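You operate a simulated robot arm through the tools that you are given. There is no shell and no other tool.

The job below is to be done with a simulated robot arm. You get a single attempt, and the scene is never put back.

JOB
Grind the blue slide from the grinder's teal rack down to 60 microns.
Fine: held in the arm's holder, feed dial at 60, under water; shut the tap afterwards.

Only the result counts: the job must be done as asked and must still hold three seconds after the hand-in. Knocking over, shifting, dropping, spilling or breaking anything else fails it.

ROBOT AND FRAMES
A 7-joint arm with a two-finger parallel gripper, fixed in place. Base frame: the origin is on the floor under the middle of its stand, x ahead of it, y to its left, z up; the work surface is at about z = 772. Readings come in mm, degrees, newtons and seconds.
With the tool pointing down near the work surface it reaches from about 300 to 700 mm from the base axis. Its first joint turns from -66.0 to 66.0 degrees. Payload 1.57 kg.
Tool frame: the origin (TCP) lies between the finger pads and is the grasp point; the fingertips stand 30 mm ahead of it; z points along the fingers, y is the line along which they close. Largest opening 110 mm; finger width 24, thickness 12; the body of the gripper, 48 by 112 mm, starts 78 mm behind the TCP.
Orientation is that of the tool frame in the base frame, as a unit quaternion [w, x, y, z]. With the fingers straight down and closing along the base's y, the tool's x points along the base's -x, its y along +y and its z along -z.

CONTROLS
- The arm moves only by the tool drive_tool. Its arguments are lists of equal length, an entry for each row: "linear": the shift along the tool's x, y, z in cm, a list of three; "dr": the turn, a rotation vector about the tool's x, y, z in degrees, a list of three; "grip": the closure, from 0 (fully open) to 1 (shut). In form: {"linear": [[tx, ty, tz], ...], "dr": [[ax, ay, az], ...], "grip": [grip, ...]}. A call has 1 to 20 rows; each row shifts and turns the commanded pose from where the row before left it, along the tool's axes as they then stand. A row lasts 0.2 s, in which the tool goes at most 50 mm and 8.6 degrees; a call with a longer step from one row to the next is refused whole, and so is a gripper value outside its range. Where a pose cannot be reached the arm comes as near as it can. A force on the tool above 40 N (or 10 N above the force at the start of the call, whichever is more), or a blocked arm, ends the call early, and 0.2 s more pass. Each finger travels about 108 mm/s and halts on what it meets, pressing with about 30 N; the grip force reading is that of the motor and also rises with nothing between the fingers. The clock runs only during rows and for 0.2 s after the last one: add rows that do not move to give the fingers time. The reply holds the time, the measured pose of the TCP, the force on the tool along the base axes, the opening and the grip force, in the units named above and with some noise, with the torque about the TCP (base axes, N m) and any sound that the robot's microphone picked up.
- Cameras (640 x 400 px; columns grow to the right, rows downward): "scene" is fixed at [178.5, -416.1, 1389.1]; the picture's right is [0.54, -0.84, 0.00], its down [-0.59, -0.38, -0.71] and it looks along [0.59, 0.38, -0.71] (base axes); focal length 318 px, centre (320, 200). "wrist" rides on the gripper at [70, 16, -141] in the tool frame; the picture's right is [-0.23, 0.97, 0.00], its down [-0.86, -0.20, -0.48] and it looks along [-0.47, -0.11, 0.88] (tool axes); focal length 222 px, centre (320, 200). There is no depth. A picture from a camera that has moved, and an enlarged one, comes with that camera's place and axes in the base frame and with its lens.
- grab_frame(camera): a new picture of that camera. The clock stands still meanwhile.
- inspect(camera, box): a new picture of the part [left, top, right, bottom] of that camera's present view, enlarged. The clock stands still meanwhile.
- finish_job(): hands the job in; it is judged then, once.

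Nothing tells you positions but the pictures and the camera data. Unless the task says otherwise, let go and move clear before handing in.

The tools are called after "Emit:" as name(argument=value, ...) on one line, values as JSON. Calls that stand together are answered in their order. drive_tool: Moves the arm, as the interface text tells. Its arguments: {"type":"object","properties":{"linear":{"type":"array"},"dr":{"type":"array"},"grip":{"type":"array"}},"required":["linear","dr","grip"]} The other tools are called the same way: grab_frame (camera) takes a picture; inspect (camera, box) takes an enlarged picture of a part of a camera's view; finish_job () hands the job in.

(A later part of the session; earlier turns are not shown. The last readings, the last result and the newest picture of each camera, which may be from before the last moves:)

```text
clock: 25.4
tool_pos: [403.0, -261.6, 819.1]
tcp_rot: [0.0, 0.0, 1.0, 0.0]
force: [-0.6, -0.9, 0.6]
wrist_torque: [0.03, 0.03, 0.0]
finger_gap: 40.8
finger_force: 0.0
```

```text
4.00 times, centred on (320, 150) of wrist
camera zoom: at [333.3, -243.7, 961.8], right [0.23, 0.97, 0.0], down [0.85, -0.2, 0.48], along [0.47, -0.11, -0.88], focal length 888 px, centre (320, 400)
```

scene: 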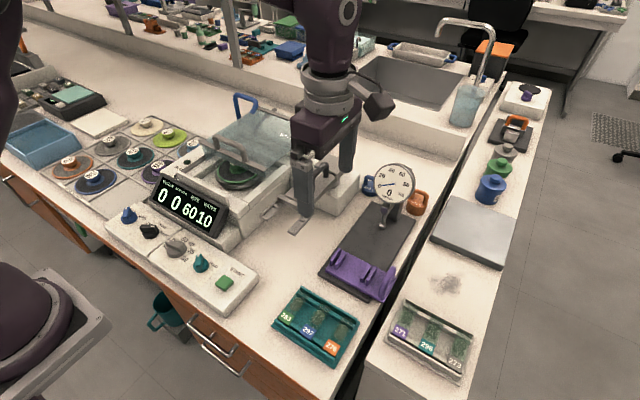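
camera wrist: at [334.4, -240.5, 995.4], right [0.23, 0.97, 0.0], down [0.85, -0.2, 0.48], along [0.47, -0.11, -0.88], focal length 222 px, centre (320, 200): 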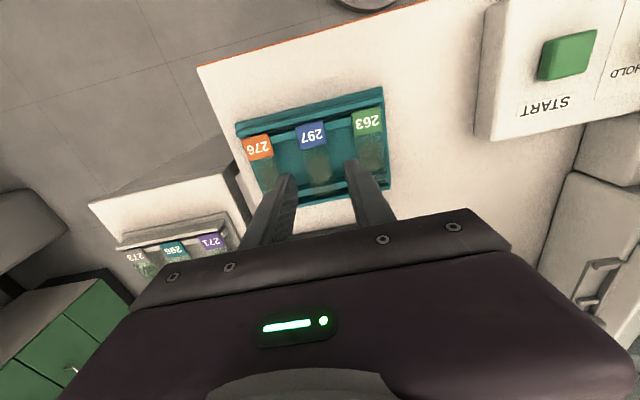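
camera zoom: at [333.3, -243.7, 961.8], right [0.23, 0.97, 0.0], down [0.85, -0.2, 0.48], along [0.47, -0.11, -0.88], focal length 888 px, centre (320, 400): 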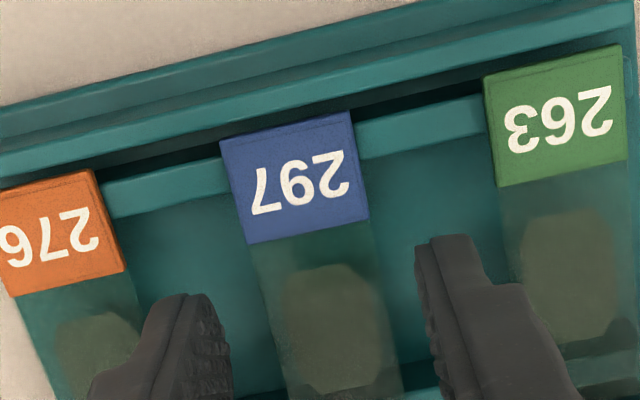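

The slide looks centred between the fingers. I'll lower a little more and watch the force for contact with the rack floor.

Emit:
drive_tool(linear=[[0, 0, 0.5], [0, 0, 0.3], [0, 0, 0]], dr=[[0, 0, 0], [0, 0, 0], [0, 0, 0]], grip=[0.63, 0.63, 0.63])

Emit:
inspect(camera="wrist", box=[240, 100, 400, 200])

Emit:
inspect(camera="scene", box=[260, 240, 380, 370])

```text
clock: 26.2
tool_pos: [402.6, -261.2, 811.3]
tcp_rot: [0.0, 0.0, 1.0, 0.001]
force: [0.4, -0.2, -0.6]
wrist_torque: [0.01, -0.03, 0.0]
finger_gap: 41.0
finger_force: 0.0
```

```text
4.00 times, centred on (320, 150) of wrist
camera zoom: at [332.9, -243.5, 953.2], right [0.23, 0.97, 0.0], down [0.86, -0.2, 0.48], along [0.47, -0.11, -0.88], focal length 888 px, centre (320, 400)
```

zoom: 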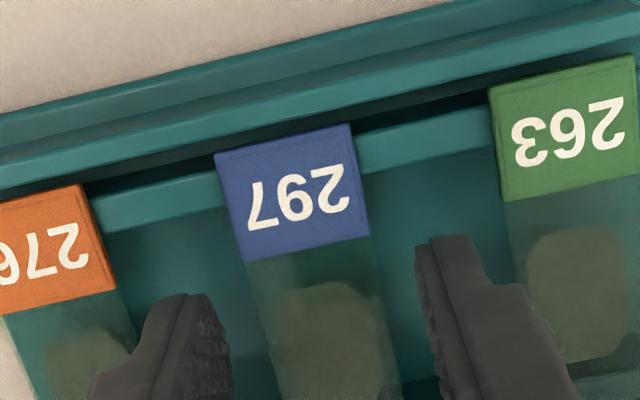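

```text
3.08 times, centred on (320, 305) of scene
camera zoom: at [178.5, -416.1, 1389.1], right [0.54, -0.84, 0.0], down [-0.59, -0.38, -0.71], along [0.59, 0.38, -0.71], focal length 979 px, centre (320, -123)
```

zoom: 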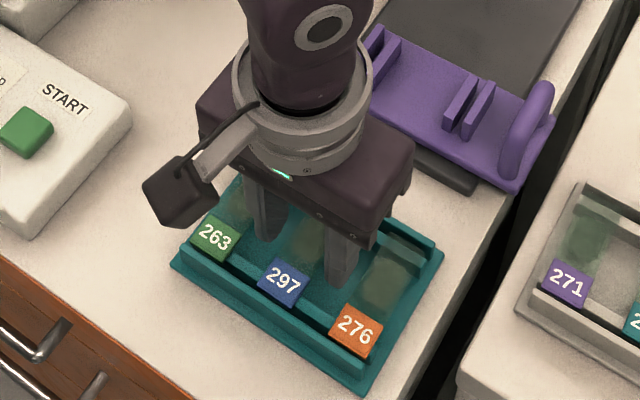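

Emit:
drive_tool(linear=[[0, 0, 0.15], [0, 0, 0.15], [0, 0, 0]], dr=[[0, 0, 0], [0, 0, 0], [0, 0, 0]], grip=[0.63, 0.63, 0.63])

```text
clock: 27.0
tool_pos: [403.3, -260.0, 808.1]
tcp_rot: [-0.001, 0.0, 1.0, 0.0]
force: [-0.2, 0.0, 0.5]
wrist_torque: [0.01, 0.0, 0.01]
finger_gap: 40.7
finger_force: 0.0
```

No contact with the rack floor yet. Closing on the slide now.

Emit:
drive_tool(linear=[[0, 0, 0], [0, 0, 0], [0, 0, 0]], dr=[[0, 0, 0], [0, 0, 0], [0, 0, 0]], grip=[0.85, 0.85, 0.85])

Emit:
inspect(camera="wrist", box=[240, 100, 400, 200])

```text
clock: 27.8
tool_pos: [402.6, -260.3, 808.4]
tcp_rot: [0.0, 0.0, 1.0, 0.0]
force: [0.1, 0.7, 0.0]
wrist_torque: [-0.03, -0.01, 0.0]
finger_gap: 24.4
finger_force: 29.8
```

```text
4.00 times, centred on (320, 150) of wrist
camera zoom: at [333.0, -243.4, 950.6], right [0.23, 0.97, 0.0], down [0.86, -0.2, 0.48], along [0.47, -0.11, -0.88], focal length 888 px, centre (320, 400)
```

zoom: 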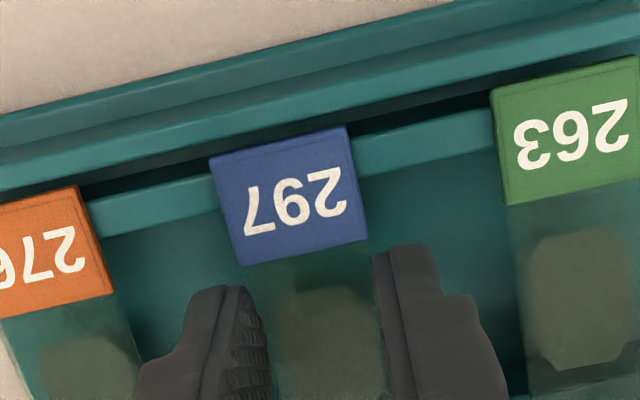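

Gripped, with the gap at 24.4 mm. Lifting straight up and checking that only 297 came along.

Emit:
drive_tool(linear=[[0, 0, -0.5], [0, 0, -1], [0, 0, -3], [0, 0, -4], [0, 0, 0]], dr=[[0, 0, 0], [0, 0, 0], [0, 0, 0], [0, 0, 0], [0, 0, 0]], grip=[0.85, 0.85, 0.85, 0.85, 0.85])

Emit:
grab_frame(camera="wrist")

Emit:
inspect(camera="wrist", box=[240, 110, 400, 210])

Emit:
inspect(camera="scene", box=[260, 220, 380, 360])

```text
clock: 29.0
tool_pos: [402.0, -259.7, 895.3]
tcp_rot: [0.0, 0.0, 1.0, 0.001]
force: [0.1, -0.3, -0.1]
wrist_torque: [0.01, -0.02, -0.02]
finger_gap: 24.4
finger_force: 30.3
```

```text
taken
camera wrist: at [331.7, -242.4, 1037.0], right [0.23, 0.97, 0.0], down [0.86, -0.2, 0.48], along [0.47, -0.11, -0.88], focal length 222 px, centre (320, 200)
```

wrist: 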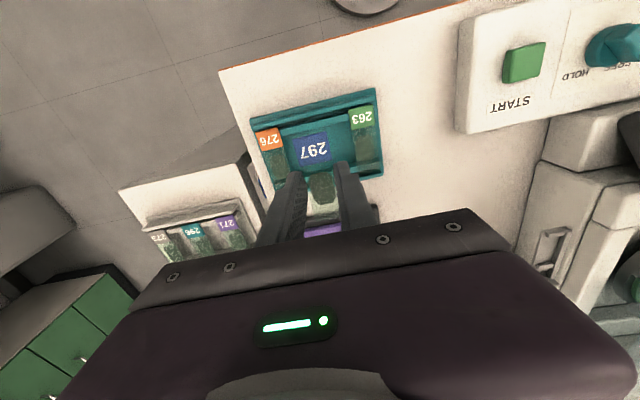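

```text
4.00 times, centred on (320, 160) of wrist
camera zoom: at [331.7, -242.4, 1037.0], right [0.23, 0.97, 0.0], down [0.86, -0.2, 0.48], along [0.47, -0.11, -0.88], focal length 888 px, centre (320, 360)
```

zoom: 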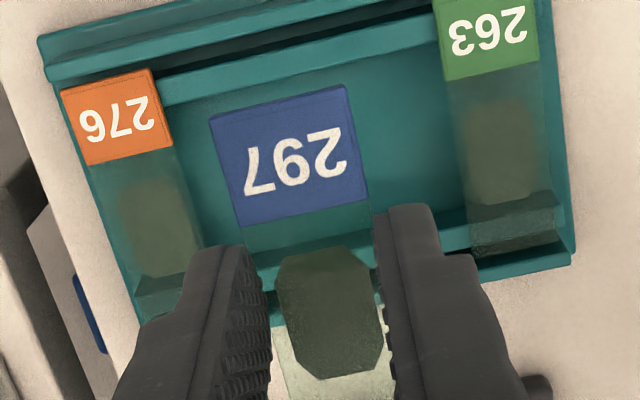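

```text
2.86 times, centred on (320, 290) of scene
camera zoom: at [178.5, -416.1, 1389.1], right [0.54, -0.84, 0.0], down [-0.59, -0.38, -0.71], along [0.59, 0.38, -0.71], focal length 909 px, centre (320, -57)
```

zoom: 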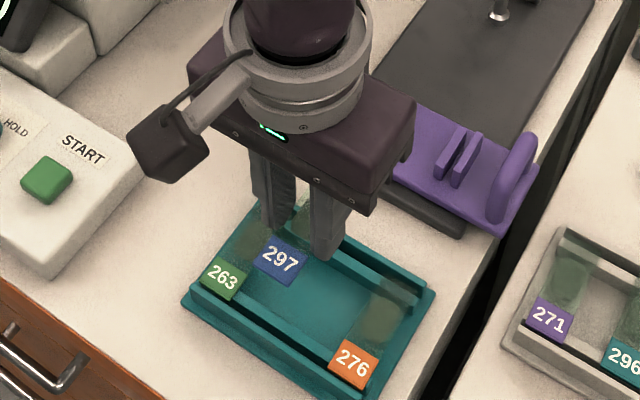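

Slide 297 is held near its middle, about 14 mm beyond the TCP, with its glass up and its neighbours undisturbed. Next I'll raise it, turn 90° and carry it above the fork.

Emit:
drive_tool(linear=[[0, 0, -3.5], [0, 0, -4], [0, 0, 0], [0, 0, 0], [0, 0, 0], [0, 0, 0], [0, 0, 0], [0, 0, 0], [0, 0, 0], [0, 0, 0], [0, 0, 0], [0, 0, 0], [0, 0, 0], [-3.24, -2.37, 0], [-3.24, -2.37, 0], [-3.24, -2.37, 0], [-3.24, -2.37, 0], [-3.24, -2.37, 0], [0, 0, 0], [0, 0, 0]], dr=[[0, 0, 0], [0, 0, 0], [0, 0, -8.18], [0, 0, -8.18], [0, 0, -8.18], [0, 0, -8.18], [0, 0, -8.18], [0, 0, -8.18], [0, 0, -8.18], [0, 0, -8.18], [0, 0, -8.18], [0, 0, -8.18], [0, 0, -8.2], [0, 0, 0], [0, 0, 0], [0, 0, 0], [0, 0, 0], [0, 0, 0], [0, 0, 0], [0, 0, 0]], grip=[0.85, 0.85, 0.85, 0.85, 0.85, 0.85, 0.85, 0.85, 0.85, 0.85, 0.85, 0.85, 0.85, 0.85, 0.85, 0.85, 0.85, 0.85, 0.85, 0.85])

Emit:
grab_frame(camera="wrist")

Emit:
inspect(camera="wrist", box=[220, 90, 420, 215])

Emit:
inspect(camera="scene", box=[230, 100, 390, 240])

```text
clock: 33.2
tool_pos: [519.5, -96.1, 971.6]
tcp_rot: [0.0, 0.708, -0.707, 0.0]
force: [-0.1, -0.3, 0.1]
wrist_torque: [0.0, -0.01, 0.03]
finger_gap: 24.4
finger_force: 30.3
```

```text
taken
camera wrist: at [504.1, -165.0, 1113.1], right [-0.97, 0.23, 0.0], down [0.2, 0.86, 0.48], along [0.11, 0.47, -0.88], focal length 222 px, centre (320, 200)
```

wrist: 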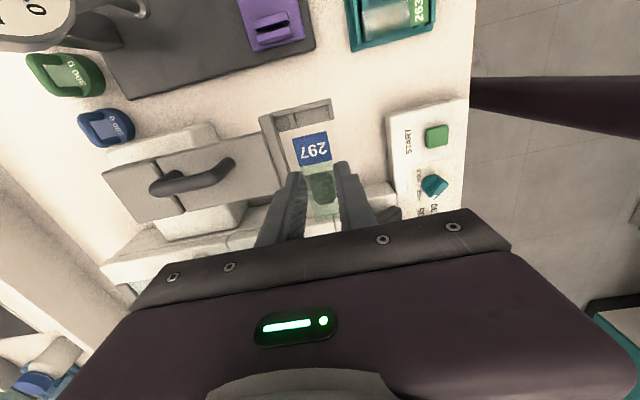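

```text
3.20 times, centred on (320, 152) of wrist
camera zoom: at [504.1, -165.0, 1113.1], right [-0.97, 0.23, 0.0], down [0.2, 0.86, 0.48], along [0.11, 0.47, -0.88], focal length 711 px, centre (320, 352)
```

zoom: 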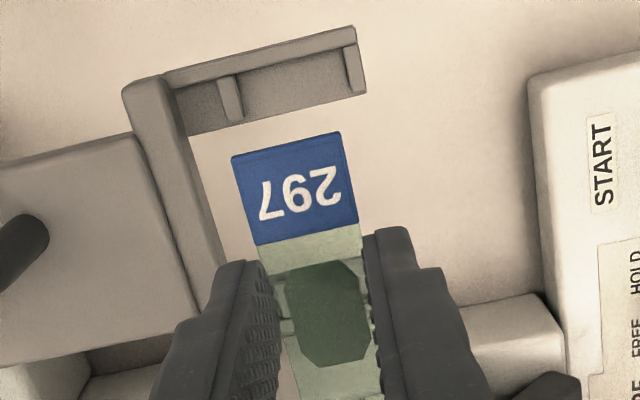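

```text
2.86 times, centred on (310, 170) of scene
camera zoom: at [178.5, -416.1, 1389.1], right [0.54, -0.84, 0.0], down [-0.59, -0.38, -0.71], along [0.59, 0.38, -0.71], focal length 909 px, centre (349, 286)
```

zoom: 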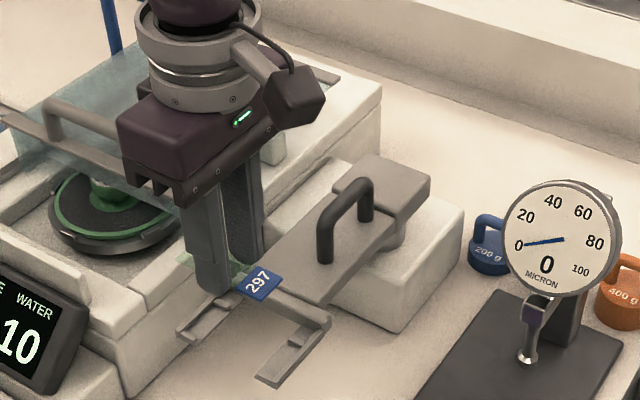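

The fork measurements agree from this view: seat centre (520.4,-98.5), stop tops at z≈876. I'll trim the alignment and lower the slide to just above the ledges.

Emit:
drive_tool(linear=[[0.2, -0.09, 0], [0, 0, 3], [0, 0, 3], [0, 0, 1], [0, 0, 0]], dr=[[0, 0, 0], [0, 0, 0], [0, 0, 0], [0, 0, 0], [0, 0, 0]], grip=[0.85, 0.85, 0.85, 0.85, 0.85])

Emit:
inspect(camera="wrist", box=[220, 100, 420, 225])

Emit:
inspect(camera="scene", box=[250, 150, 360, 250])

```text
clock: 34.4
tool_pos: [522.6, -100.1, 899.4]
tcp_rot: [-0.001, 0.707, -0.707, 0.001]
force: [-2.9, 1.3, 22.1]
wrist_torque: [0.29, 0.14, 0.02]
finger_gap: 24.5
finger_force: 30.1
```

```text
3.20 times, centred on (320, 162) of wrist
camera zoom: at [506.2, -168.2, 1041.7], right [-0.97, 0.23, 0.0], down [0.2, 0.86, 0.48], along [0.11, 0.47, -0.88], focal length 711 px, centre (320, 320)
```

zoom: 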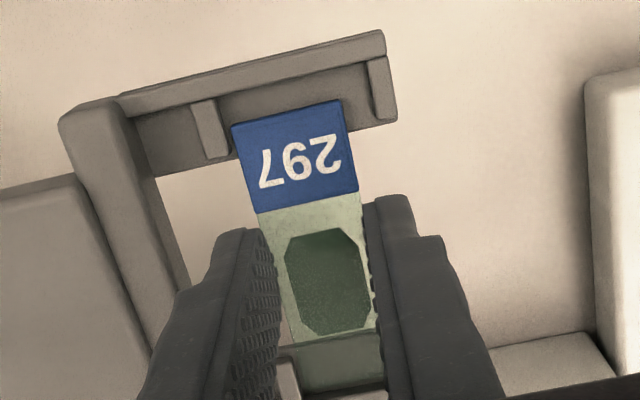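

```text
4.00 times, centred on (305, 200) of scene
camera zoom: at [178.0, -416.0, 1389.2], right [0.54, -0.84, 0.0], down [-0.59, -0.38, -0.71], along [0.59, 0.38, -0.71], focal length 1273 px, centre (380, 200)
```

zoom: 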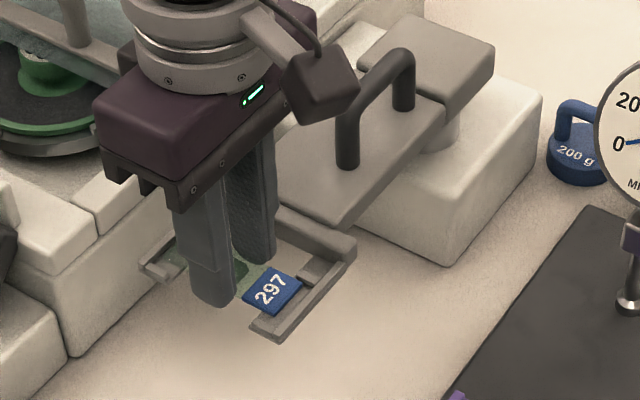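

There's a 22 N upward force with the TCP at z≈899, and the torque suggests both prongs are carrying the slide. I'll zoom in to check whether it is seated between the stops or riding on one.

Emit:
inspect(camera="wrist", box=[285, 185, 365, 235])

Emit:
inspect(camera="wrist", box=[255, 105, 345, 165])

Emit:
inspect(camera="scene", box=[276, 195, 326, 235])

```text
8.00 times, centred on (325, 210) of wrist
camera zoom: at [506.2, -168.2, 1041.7], right [-0.97, 0.23, 0.0], down [0.2, 0.86, 0.48], along [0.11, 0.47, -0.88], focal length 1777 px, centre (280, 120)
```

zoom: 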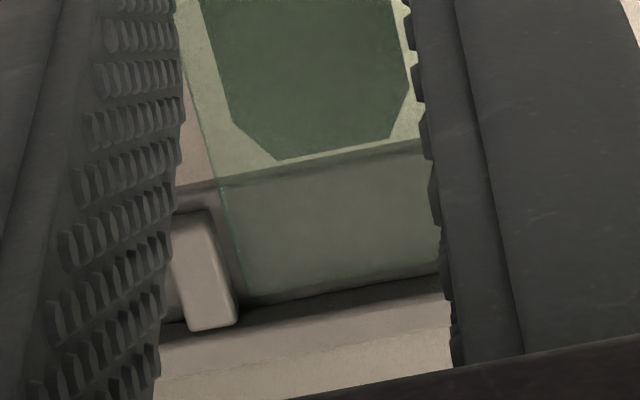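

```text
6.67 times, centred on (300, 135) of wrist
camera zoom: at [506.2, -168.2, 1041.7], right [-0.97, 0.23, 0.0], down [0.2, 0.86, 0.48], along [0.11, 0.47, -0.88], focal length 1481 px, centre (453, 633)
```

zoom: 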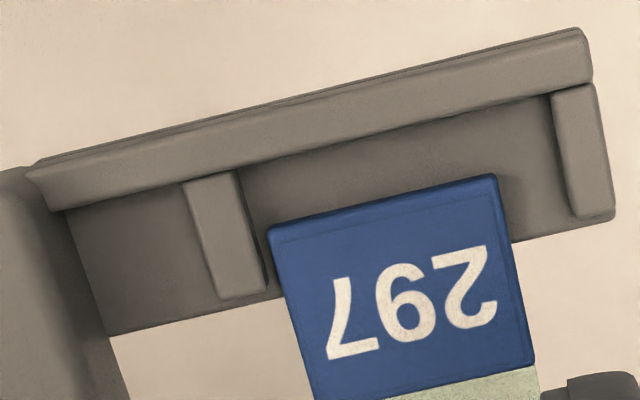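

```text
10.00 times, centred on (301, 215) of scene
camera zoom: at [178.0, -416.0, 1389.2], right [0.54, -0.84, 0.0], down [-0.59, -0.38, -0.71], along [0.59, 0.38, -0.71], focal length 3182 px, centre (510, 50)
```

zoom: 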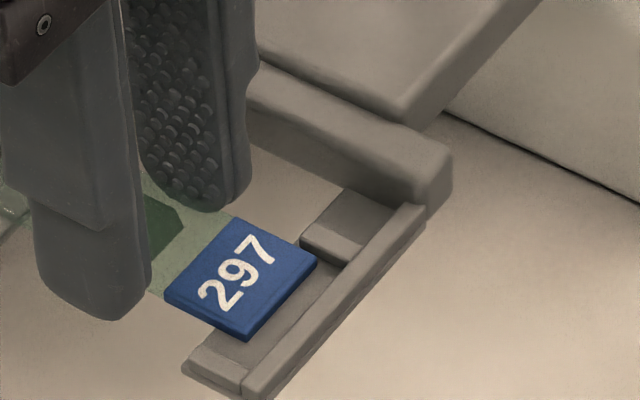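

The slide is seated on both ledges, snug against the base stops. I'll ease off the pressure, centre it 2 mm toward the tips and set it down lightly.

Emit:
drive_tool(linear=[[0, 0, -0.3], [0, 0.2, 0], [0, 0, 0.15], [0, 0, 0]], dr=[[0, 0, 0], [0, 0, 0], [0, 0, 0], [0, 0, 0]], grip=[0.85, 0.85, 0.85, 0.85])

Emit:
inspect(camera="wrist", box=[220, 100, 420, 225])

```text
clock: 35.4
tool_pos: [520.3, -100.1, 899.0]
tcp_rot: [0.0, 0.708, -0.707, -0.001]
force: [0.1, 0.0, -0.2]
wrist_torque: [-0.02, -0.01, 0.02]
finger_gap: 24.3
finger_force: 29.7
```

```text
3.20 times, centred on (320, 162) of wrist
camera zoom: at [503.9, -168.9, 1042.3], right [-0.97, 0.23, 0.0], down [0.2, 0.86, 0.48], along [0.11, 0.47, -0.88], focal length 711 px, centre (320, 320)
```

zoom: 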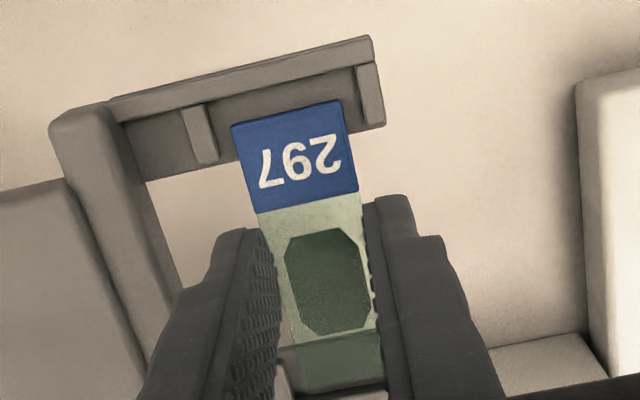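

Emit:
drive_tool(linear=[[-0.15, 0, 0], [0, 0, 0.1], [0, 0, 0]], dr=[[0, 0, 0], [0, 0, 0], [0, 0, 0]], grip=[0.85, 0.85, 0.85])

```text
clock: 36.2
tool_pos: [520.2, -99.4, 899.0]
tcp_rot: [0.0, 0.708, -0.707, 0.0]
force: [-0.7, 2.7, 11.6]
wrist_torque: [0.15, 0.05, 0.0]
finger_gap: 24.3
finger_force: 29.9
```

Light contact at about 12 N. I'll ease up half a millimetre and open the fingers gently.

Emit:
drive_tool(linear=[[0, 0, -0.06], [0, 0, 0], [0, 0, 0], [0, 0, 0], [0, 0, 0]], dr=[[0, 0, 0], [0, 0, 0], [0, 0, 0], [0, 0, 0], [0, 0, 0]], grip=[0.85, 0.76, 0.73, 0.69, 0.69])

Emit:
inspect(camera="wrist", box=[220, 100, 420, 225])

```text
clock: 37.4
tool_pos: [520.5, -98.6, 900.2]
tcp_rot: [0.0, 0.707, -0.707, -0.001]
force: [0.1, -1.5, 0.6]
wrist_torque: [0.01, -0.02, -0.01]
finger_gap: 34.0
finger_force: 0.2
```

```text
3.20 times, centred on (320, 162) of wrist
camera zoom: at [503.4, -167.8, 1041.9], right [-0.97, 0.23, 0.0], down [0.2, 0.86, 0.48], along [0.11, 0.47, -0.88], focal length 711 px, centre (320, 320)
```

zoom: 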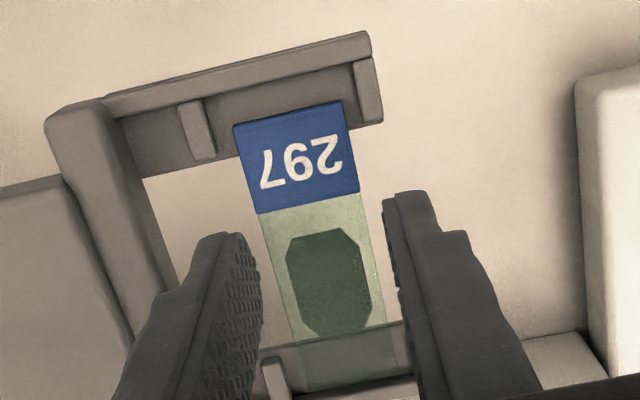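

Released, and the slide rests on both ledges between the stops. I'll rise straight up and check that it stays there.

Emit:
drive_tool(linear=[[0, 0, -1], [0, 0, -2], [0, 0, -4], [0, 0, -4], [0, 0, 0]], dr=[[0, 0, 0], [0, 0, 0], [0, 0, 0], [0, 0, 0], [0, 0, 0]], grip=[0.69, 0.69, 0.69, 0.69, 0.69])

Emit:
grab_frame(camera="wrist")

Emit:
inspect(camera="scene", box=[250, 150, 360, 250])

```text
clock: 38.6
tool_pos: [518.8, -100.3, 1009.1]
tcp_rot: [0.001, 0.707, -0.707, 0.001]
force: [0.8, -0.1, -0.7]
wrist_torque: [0.01, -0.04, -0.02]
finger_gap: 34.1
finger_force: 0.0
```

```text
taken
camera wrist: at [503.3, -168.9, 1151.1], right [-0.97, 0.23, 0.0], down [0.2, 0.86, 0.48], along [0.11, 0.47, -0.88], focal length 222 px, centre (320, 200)
```

wrist: 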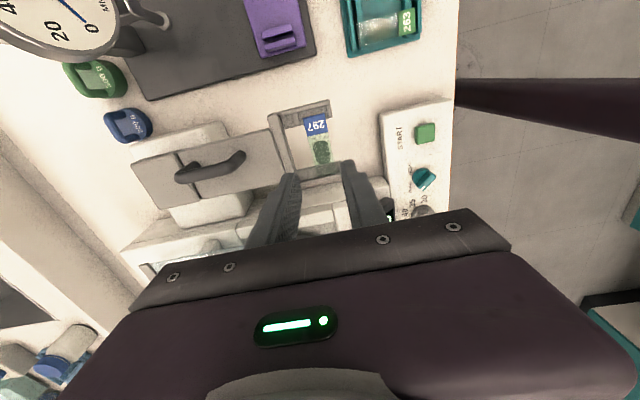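

```text
4.00 times, centred on (305, 200) of scene
camera zoom: at [178.5, -416.1, 1389.1], right [0.54, -0.84, 0.0], down [-0.59, -0.38, -0.71], along [0.59, 0.38, -0.71], focal length 1273 px, centre (380, 200)
```

zoom: 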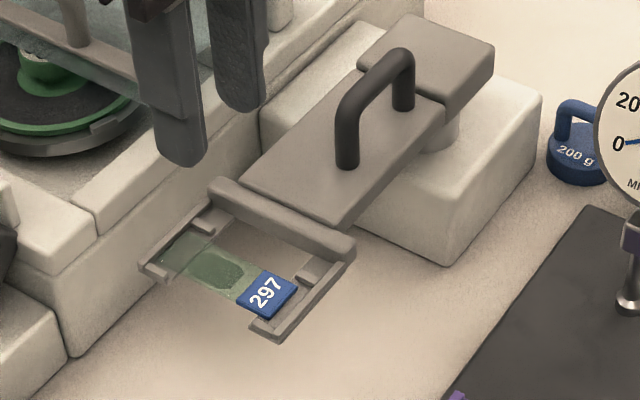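

The slide is settled in the holder. Next are the panel knobs. I'll go over the teal FREE/HOLD knob with the jaws turned 45° to match its bar.

Emit:
drive_tool(linear=[[-2.3, 3.08, 0], [-2.3, 3.08, 0], [-2.3, 3.08, 0], [-2.3, 3.08, 0], [-2.3, 3.08, 0], [0, 0, 0], [0, 0, 0], [0, 0, 0], [0, 0, 0], [0, 0, 0], [0, 0, 0], [0, 0, 4], [0, 0, 3], [0, 0, 0]], dr=[[0, 0, 0], [0, 0, 0], [0, 0, 0], [0, 0, 0], [0, 0, 0], [0, 0, 7.5], [0, 0, 7.5], [0, 0, 7.5], [0, 0, 7.5], [0, 0, 7.5], [0, 0, 7.5], [0, 0, 0], [0, 0, 0], [0, 0, 0]], grip=[0.69, 0.69, 0.69, 0.69, 0.69, 0.69, 0.69, 0.69, 0.69, 0.69, 0.69, 0.69, 0.69, 0.69])

Emit:
grab_frame(camera="wrist")

Emit:
inspect(camera="wrist", box=[220, 80, 420, 205])

Emit:
inspect(camera="scene", box=[140, 200, 260, 310])

```text
clock: 41.6
tool_pos: [365.5, 13.5, 940.1]
tcp_rot: [0.0, -0.383, 0.924, 0.001]
force: [-0.7, 0.3, -0.4]
wrist_torque: [0.01, 0.02, 0.01]
finger_gap: 34.0
finger_force: 0.0
```

```text
taken
camera wrist: at [304.5, -23.4, 1083.4], right [-0.53, 0.85, 0.0], down [0.75, 0.46, 0.48], along [0.41, 0.25, -0.88], focal length 222 px, centre (320, 200)
```

wrist: 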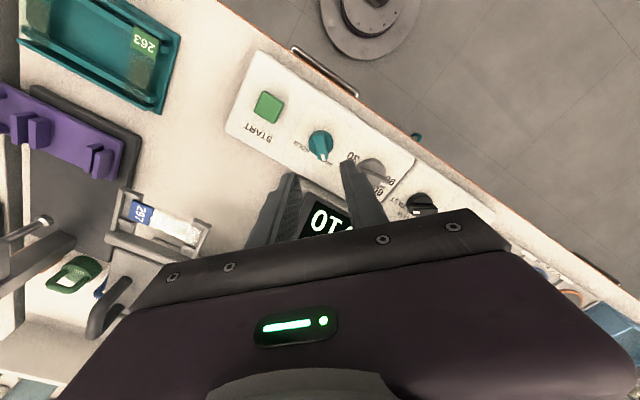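

```text
3.20 times, centred on (320, 142) of wrist
camera zoom: at [304.5, -23.4, 1083.4], right [-0.53, 0.85, 0.0], down [0.75, 0.46, 0.48], along [0.41, 0.25, -0.88], focal length 711 px, centre (320, 384)
```

zoom: 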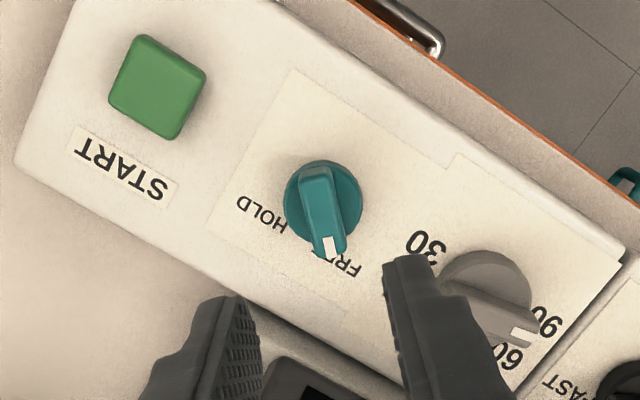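

```text
3.64 times, centred on (200, 255) of scene
camera zoom: at [178.5, -416.1, 1389.1], right [0.54, -0.84, 0.0], down [-0.59, -0.38, -0.71], along [0.59, 0.38, -0.71], focal length 1157 px, centre (756, 0)
```

zoom: 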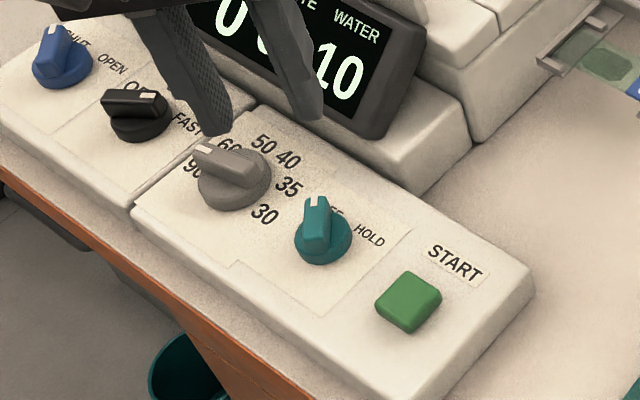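

The teal knob's axis is at about (366,15), and its bar at about 43° matches the jaws. I'll trim the position, descend above it and check.

Emit:
drive_tool(linear=[[-0.13, 0.06, 0], [0, 0, 4], [0, 0, 4], [0, 0, 1.5], [0, 0, 0]], dr=[[0, 0, 0], [0, 0, 0], [0, 0, 0], [0, 0, 0], [0, 0, 0]], grip=[0.65, 0.65, 0.65, 0.65, 0.65])

Emit:
inspect(camera="wrist", box=[220, 105, 420, 230])

Emit:
inspect(camera="scene", box=[160, 210, 250, 290])

```text
clock: 42.8
tool_pos: [364.2, 17.0, 844.3]
tcp_rot: [-0.001, -0.382, 0.924, 0.0]
force: [-0.6, 1.1, -0.6]
wrist_torque: [-0.02, 0.0, 0.04]
finger_gap: 38.5
finger_force: 0.0
```

```text
3.20 times, centred on (320, 168) of wrist
camera zoom: at [304.0, -20.0, 988.1], right [-0.53, 0.85, 0.0], down [0.75, 0.46, 0.48], along [0.41, 0.25, -0.88], focal length 711 px, centre (320, 304)
```

zoom: 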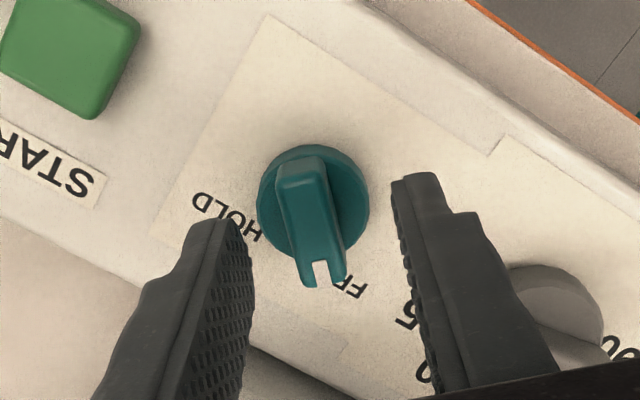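

```text
5.00 times, centred on (205, 250) of scene
camera zoom: at [178.5, -416.1, 1389.1], right [0.54, -0.84, 0.0], down [-0.59, -0.38, -0.71], along [0.59, 0.38, -0.71], focal length 1591 px, centre (895, -50)
```

zoom: 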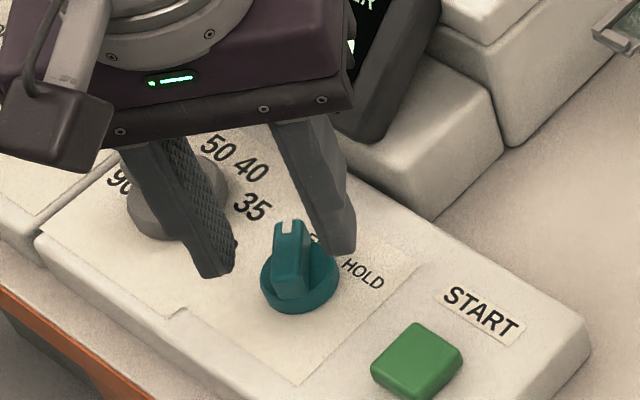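

The knob is about 2.5 mm off in the jaw direction. I'll correct that, lower the tips around the bar, and close.

Emit:
drive_tool(linear=[[0.1, -0.25, 0], [0, 0, 0.8], [0, 0, 0.6], [0, 0, 0]], dr=[[0, 0, 0], [0, 0, 0], [0, 0, 0], [0, 0, 0]], grip=[0.65, 0.65, 0.65, 0.65])

Emit:
inspect(camera="wrist", box=[220, 105, 420, 230])

Emit:
inspect(camera="scene", box=[160, 210, 250, 290])

```text
clock: 43.8
tool_pos: [367.4, 15.1, 831.6]
tcp_rot: [0.0, -0.383, 0.924, 0.0]
force: [1.1, -0.5, -0.5]
wrist_torque: [0.0, -0.01, 0.02]
finger_gap: 38.5
finger_force: 0.0
```

```text
3.20 times, centred on (320, 168) of wrist
camera zoom: at [306.3, -21.5, 973.5], right [-0.53, 0.85, 0.0], down [0.75, 0.46, 0.48], along [0.41, 0.25, -0.88], focal length 711 px, centre (320, 304)
```

zoom: 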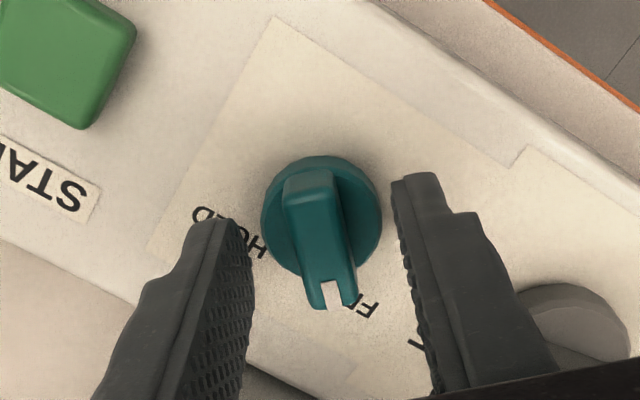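

```text
5.00 times, centred on (205, 250) of scene
camera zoom: at [178.5, -416.1, 1389.1], right [0.54, -0.84, 0.0], down [-0.59, -0.38, -0.71], along [0.59, 0.38, -0.71], focal length 1591 px, centre (895, -50)
```

zoom: 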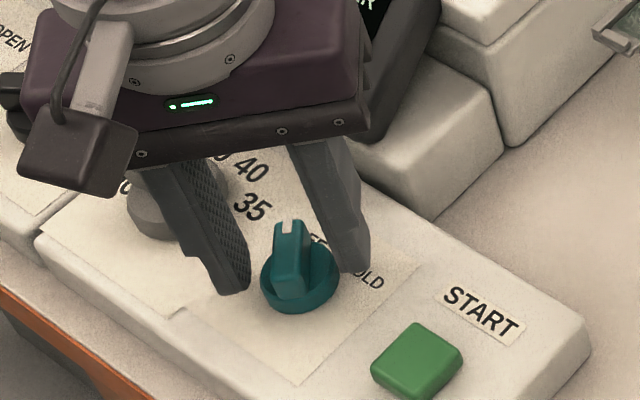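

Aligned. Closing on the knob's bar.

Emit:
drive_tool(linear=[[0, 0, 0.2], [0, 0, 0], [0, 0, 0], [0, 0, 0]], dr=[[0, 0, 0], [0, 0, 0], [0, 0, 0], [0, 0, 0]], grip=[0.65, 0.95, 0.95, 0.95])

Emit:
inspect(camera="wrist", box=[220, 105, 420, 230])

```text
clock: 44.8
tool_pos: [366.2, 16.4, 829.5]
tcp_rot: [0.0, -0.382, 0.924, 0.002]
force: [-4.8, 6.4, 7.9]
wrist_torque: [0.21, 0.16, -0.03]
finger_gap: 29.8
finger_force: 39.5
```

```text
3.20 times, centred on (320, 168) of wrist
camera zoom: at [306.0, -21.1, 972.1], right [-0.53, 0.85, 0.0], down [0.75, 0.46, 0.48], along [0.41, 0.25, -0.88], focal length 711 px, centre (320, 304)
```

zoom: 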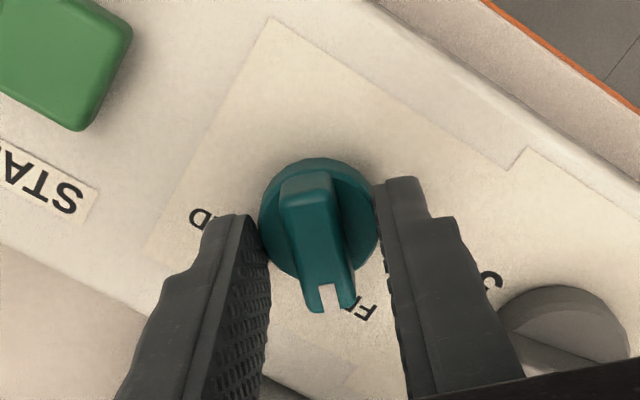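

The jaws caught the round skirt (30 mm) instead of the bar. I'll open, raise about 7 mm and close again on the bar alone.

Emit:
drive_tool(linear=[[0, 0, 0], [0, 0, -0.7], [0, 0, 0], [0, 0, 0], [0, 0, 0], [0, 0, 0]], dr=[[0, 0, 0], [0, 0, 0], [0, 0, 0], [0, 0, 0], [0, 0, 0], [0, 0, 0]], grip=[0.65, 0.65, 0.65, 0.95, 0.95, 0.95])

Emit:
inspect(camera="wrist", box=[220, 105, 420, 230])

Emit:
inspect(camera="scene", box=[160, 210, 250, 290])

```text
clock: 46.2
tool_pos: [367.8, 16.8, 836.8]
tcp_rot: [0.001, -0.383, 0.924, -0.001]
force: [-2.8, 3.2, 3.6]
wrist_torque: [0.2, -0.09, -0.01]
finger_gap: 13.1
finger_force: 29.6
```

```text
3.20 times, centred on (320, 168) of wrist
camera zoom: at [306.2, -20.8, 978.7], right [-0.53, 0.85, 0.0], down [0.75, 0.46, 0.48], along [0.41, 0.25, -0.88], focal length 711 px, centre (320, 304)
```

zoom: 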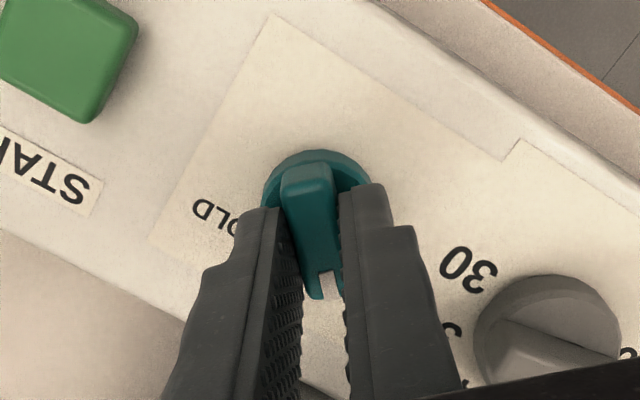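

```text
5.00 times, centred on (205, 250) of scene
camera zoom: at [178.4, -416.0, 1389.2], right [0.54, -0.84, 0.0], down [-0.59, -0.38, -0.71], along [0.59, 0.38, -0.71], focal length 1591 px, centre (895, -50)
```

zoom: 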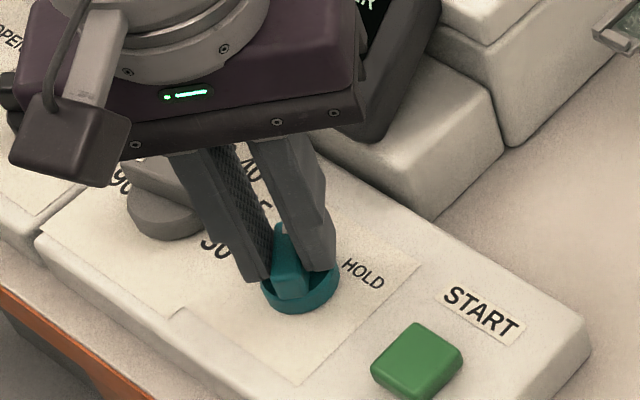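

The bar is gripped at 13 mm. Now I'll turn it 90° clockwise, from FREE to HOLD.

Emit:
drive_tool(linear=[[0, 0, 0], [0, 0, 0], [0, 0, 0], [0, 0, 0], [0, 0, 0], [0, 0, 0], [0, 0, 0], [0, 0, 0], [0, 0, 0], [0, 0, 0], [0, 0, 0], [0, 0, 0]], dr=[[0, 0, 8.2], [0, 0, 8.2], [0, 0, 8.2], [0, 0, 8.2], [0, 0, 8.2], [0, 0, 8.2], [0, 0, 8.2], [0, 0, 8.2], [0, 0, 8.2], [0, 0, 8.2], [0, 0, 8], [0, 0, 0]], grip=[0.95, 0.95, 0.95, 0.95, 0.95, 0.95, 0.95, 0.95, 0.95, 0.95, 0.95, 0.95])

Emit:
inspect(camera="wrist", box=[220, 105, 420, 230])

Emit:
inspect(camera="scene", box=[160, 210, 250, 290])

```text
clock: 48.8
tool_pos: [367.0, 14.6, 836.1]
tcp_rot: [0.001, 0.384, 0.923, -0.001]
force: [1.9, -17.5, 5.9]
wrist_torque: [-0.49, -0.15, 0.13]
finger_gap: 13.1
finger_force: 30.0
```

```text
3.20 times, centred on (320, 168) of wrist
camera zoom: at [329.2, 76.2, 978.1], right [0.85, 0.53, 0.0], down [0.46, -0.75, 0.48], along [0.25, -0.41, -0.88], focal length 711 px, centre (320, 304)
```

zoom: 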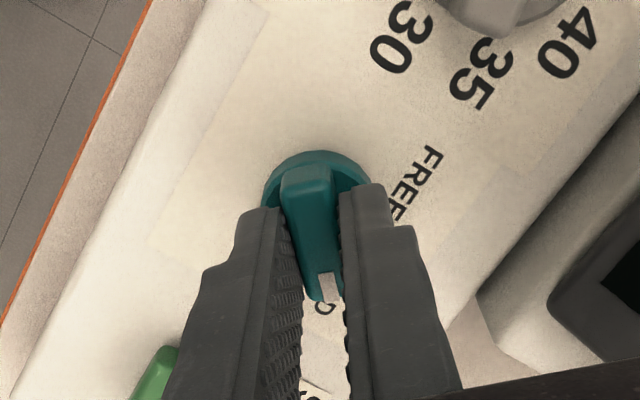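

```text
5.00 times, centred on (205, 250) of scene
camera zoom: at [178.4, -416.5, 1389.0], right [0.54, -0.84, 0.0], down [-0.59, -0.38, -0.71], along [0.59, 0.38, -0.71], focal length 1591 px, centre (895, -50)
```

zoom: 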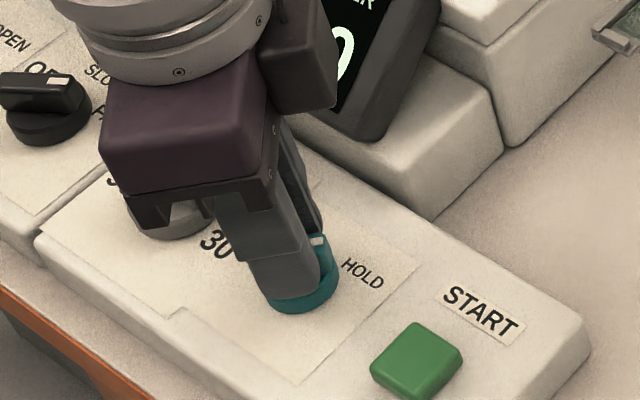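

The knob followed to HOLD. I'll release it and lift away.

Emit:
drive_tool(linear=[[0, 0, 0], [0, 0, 0], [0, 0, -3], [0, 0, -4], [0, 0, 0]], dr=[[0, 0, 0], [0, 0, 0], [0, 0, 0], [0, 0, 0], [0, 0, 0]], grip=[0.68, 0.68, 0.68, 0.68, 0.68])

Emit:
grab_frame(camera="wrist")

Emit:
inspect(camera="wrist", box=[220, 60, 420, 185])

Emit:
grab_frame(camera="scene")

```text
clock: 50.0
tool_pos: [367.5, 16.4, 905.2]
tcp_rot: [-0.001, 0.382, 0.924, 0.0]
force: [0.5, -0.6, -1.1]
wrist_torque: [0.02, -0.01, -0.03]
finger_gap: 35.3
finger_force: 0.1
```

```text
taken
camera wrist: at [329.6, 77.1, 1048.0], right [0.85, 0.53, 0.0], down [0.46, -0.75, 0.48], along [0.25, -0.41, -0.88], focal length 222 px, centre (320, 200)
```

wrist: 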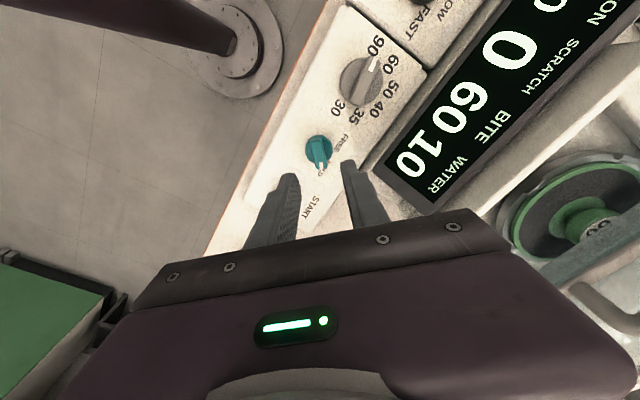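

```text
3.20 times, centred on (320, 122) of wrist
camera zoom: at [329.6, 77.1, 1048.0], right [0.85, 0.53, 0.0], down [0.46, -0.75, 0.48], along [0.25, -0.41, -0.88], focal length 711 px, centre (320, 448)
```

zoom: 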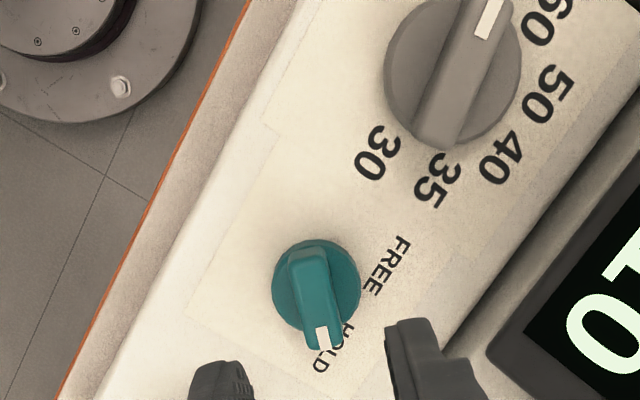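

```text
taken
```

scene: 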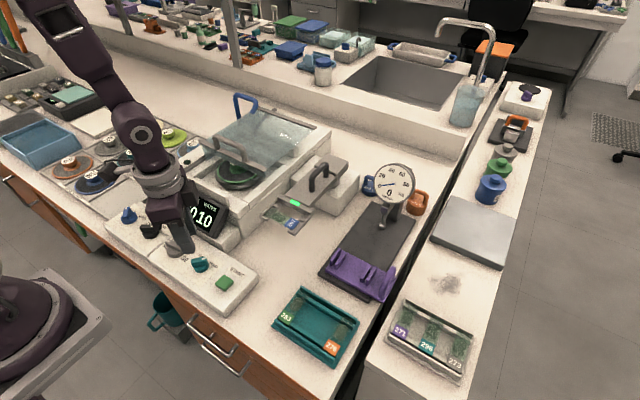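

HOLD is set, and a green light has come on at the arm's holder. Next is the feed dial at about (367,95): I'll turn the jaws to match its bar at about 100°.

Emit:
drive_tool(linear=[[0, 0, -3], [2.8, 2.76, 0], [2.8, 2.76, 0], [0, 0, 0], [0, 0, 0], [0, 0, 0], [0, 0, 0], [0, 0, 0], [0, 0, 0], [0, 0, 0], [0, 0, 0], [0, 0, 0], [0, 0, 0], [0, 0, 0], [0, 0, 0], [0, 0, 0], [0, 0, 0], [0, 0, 0], [0, 0, 0], [0, 0, 0]], dr=[[0, 0, 0], [0, 0, 0], [0, 0, 0], [0, 0, -8.5], [0, 0, -8.5], [0, 0, -8.5], [0, 0, -8.5], [0, 0, -8.5], [0, 0, -8.5], [0, 0, -8.5], [0, 0, -8.5], [0, 0, -8.5], [0, 0, -8.5], [0, 0, -8.5], [0, 0, -8.5], [0, 0, -8.5], [0, 0, -8.5], [0, 0, -8.5], [0, 0, -8.5], [0, 0, -8.5]], grip=[0.65, 0.65, 0.65, 0.65, 0.65, 0.65, 0.65, 0.65, 0.65, 0.65, 0.65, 0.65, 0.65, 0.65, 0.65, 0.65, 0.65, 0.65, 0.65, 0.65])

Emit:
grab_frame(camera="wrist")

Emit:
inspect(camera="wrist", box=[220, 80, 420, 205])

Emit:
inspect(camera="scene", box=[240, 140, 360, 240])

```text
clock: 54.2
tool_pos: [365.9, 92.9, 935.4]
tcp_rot: [0.0, 0.764, -0.645, 0.0]
force: [-0.2, -0.1, -1.2]
wrist_torque: [0.0, -0.03, 0.0]
finger_gap: 38.7
finger_force: 0.0
```

```text
taken
camera wrist: at [362.6, 22.9, 1078.0], right [-1.0, 0.06, 0.0], down [0.05, 0.88, 0.48], along [0.03, 0.48, -0.88], focal length 222 px, centre (320, 200)
```

wrist: 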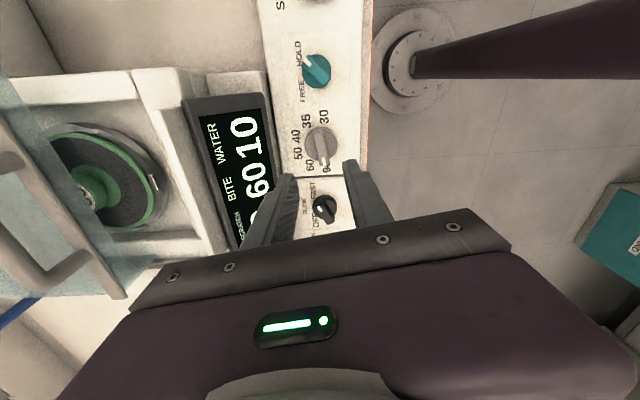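

```text
3.20 times, centred on (320, 142) of wrist
camera zoom: at [362.6, 22.9, 1078.0], right [-1.0, 0.06, 0.0], down [0.05, 0.88, 0.48], along [0.03, 0.48, -0.88], focal length 711 px, centre (320, 384)
```

zoom: 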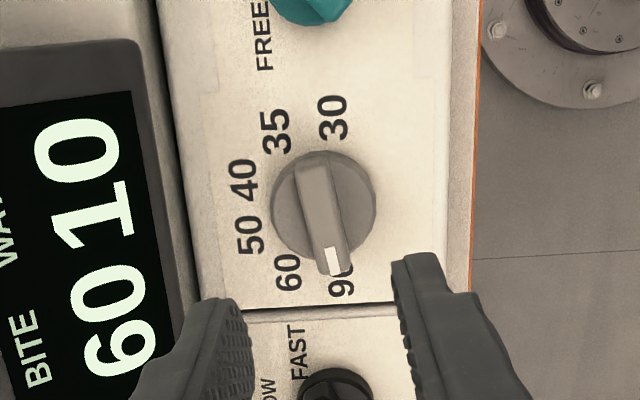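

```text
4.00 times, centred on (300, 190) of scene
camera zoom: at [178.5, -416.1, 1389.1], right [0.54, -0.84, 0.0], down [-0.59, -0.38, -0.71], along [0.59, 0.38, -0.71], focal length 1273 px, centre (400, 240)
```

zoom: 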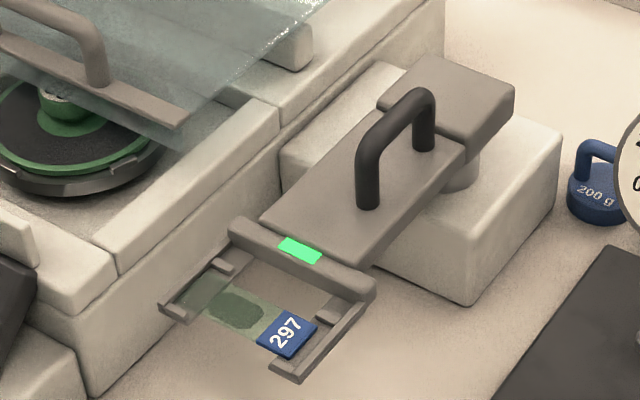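

The holder light confirms the slide is gripped, and the jaws now match the dial's bar. I'll trim 2 mm in y and descend to bar height.

Emit:
drive_tool(linear=[[-0.2, -0.02, 0], [0, 0, 4], [0, 0, 4], [0, 0, 1], [0, 0, 0]], dr=[[0, 0, 0], [0, 0, 0], [0, 0, 0], [0, 0, 0], [0, 0, 0]], grip=[0.65, 0.65, 0.65, 0.65, 0.65])

Emit:
inspect(camera="wrist", box=[220, 105, 420, 230])

Emit:
inspect(camera="scene", box=[130, 190, 230, 280])

```text
clock: 55.4
tool_pos: [368.5, 96.5, 845.4]
tcp_rot: [0.0, 0.763, -0.646, 0.001]
force: [-0.1, -0.5, 0.4]
wrist_torque: [-0.02, -0.01, 0.01]
finger_gap: 38.4
finger_force: 0.1
```

```text
3.20 times, centred on (320, 168) of wrist
camera zoom: at [362.6, 25.5, 988.5], right [-1.0, 0.06, 0.0], down [0.06, 0.88, 0.48], along [0.03, 0.48, -0.88], focal length 711 px, centre (320, 304)
```

zoom: 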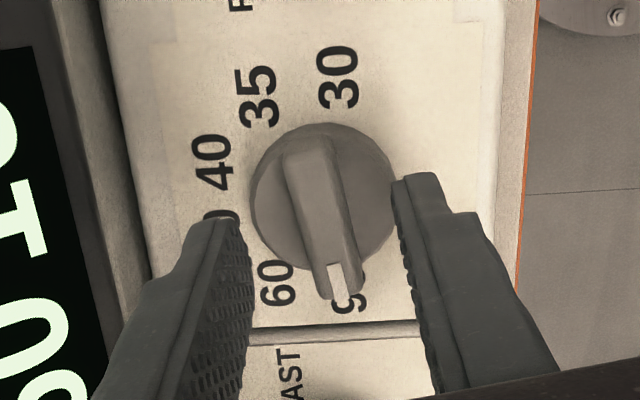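

```text
4.44 times, centred on (180, 235) of scene
camera zoom: at [178.5, -416.1, 1389.1], right [0.54, -0.84, 0.0], down [-0.59, -0.38, -0.71], along [0.59, 0.38, -0.71], focal length 1414 px, centre (942, 44)
```

zoom: 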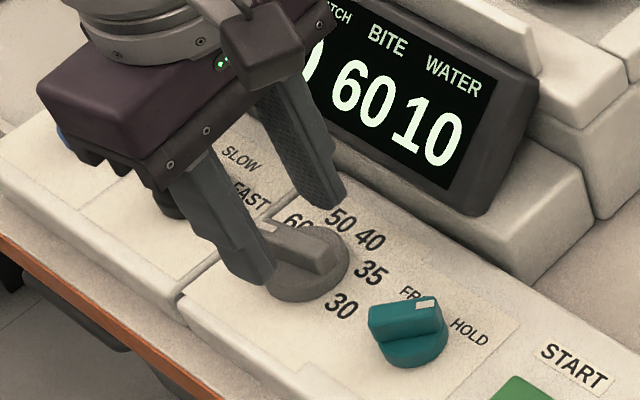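

Emit:
drive_tool(linear=[[0, 0, 0.4], [0, 0, 0], [0, 0, 0], [0, 0, 0]], dr=[[0, 0, 0], [0, 0, 0], [0, 0, 0], [0, 0, 0]], grip=[0.65, 0.95, 0.95, 0.95])

Emit:
inspect(camera="wrist", box=[220, 105, 420, 230])

```text
clock: 56.4
tool_pos: [365.8, 95.8, 841.9]
tcp_rot: [0.0, 0.764, -0.646, -0.001]
force: [-9.3, 1.6, -3.3]
wrist_torque: [-0.14, 0.18, -0.01]
finger_gap: 13.0
finger_force: 30.5
```

```text
3.20 times, centred on (320, 168) of wrist
camera zoom: at [361.5, 25.6, 984.6], right [-1.0, 0.06, 0.0], down [0.06, 0.88, 0.48], along [0.03, 0.48, -0.88], focal length 711 px, centre (320, 304)
```

zoom: 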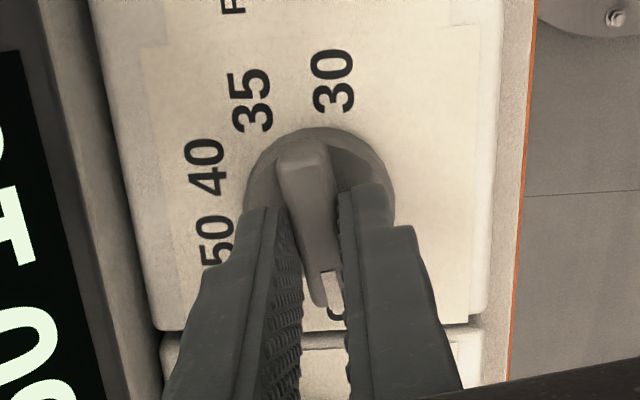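

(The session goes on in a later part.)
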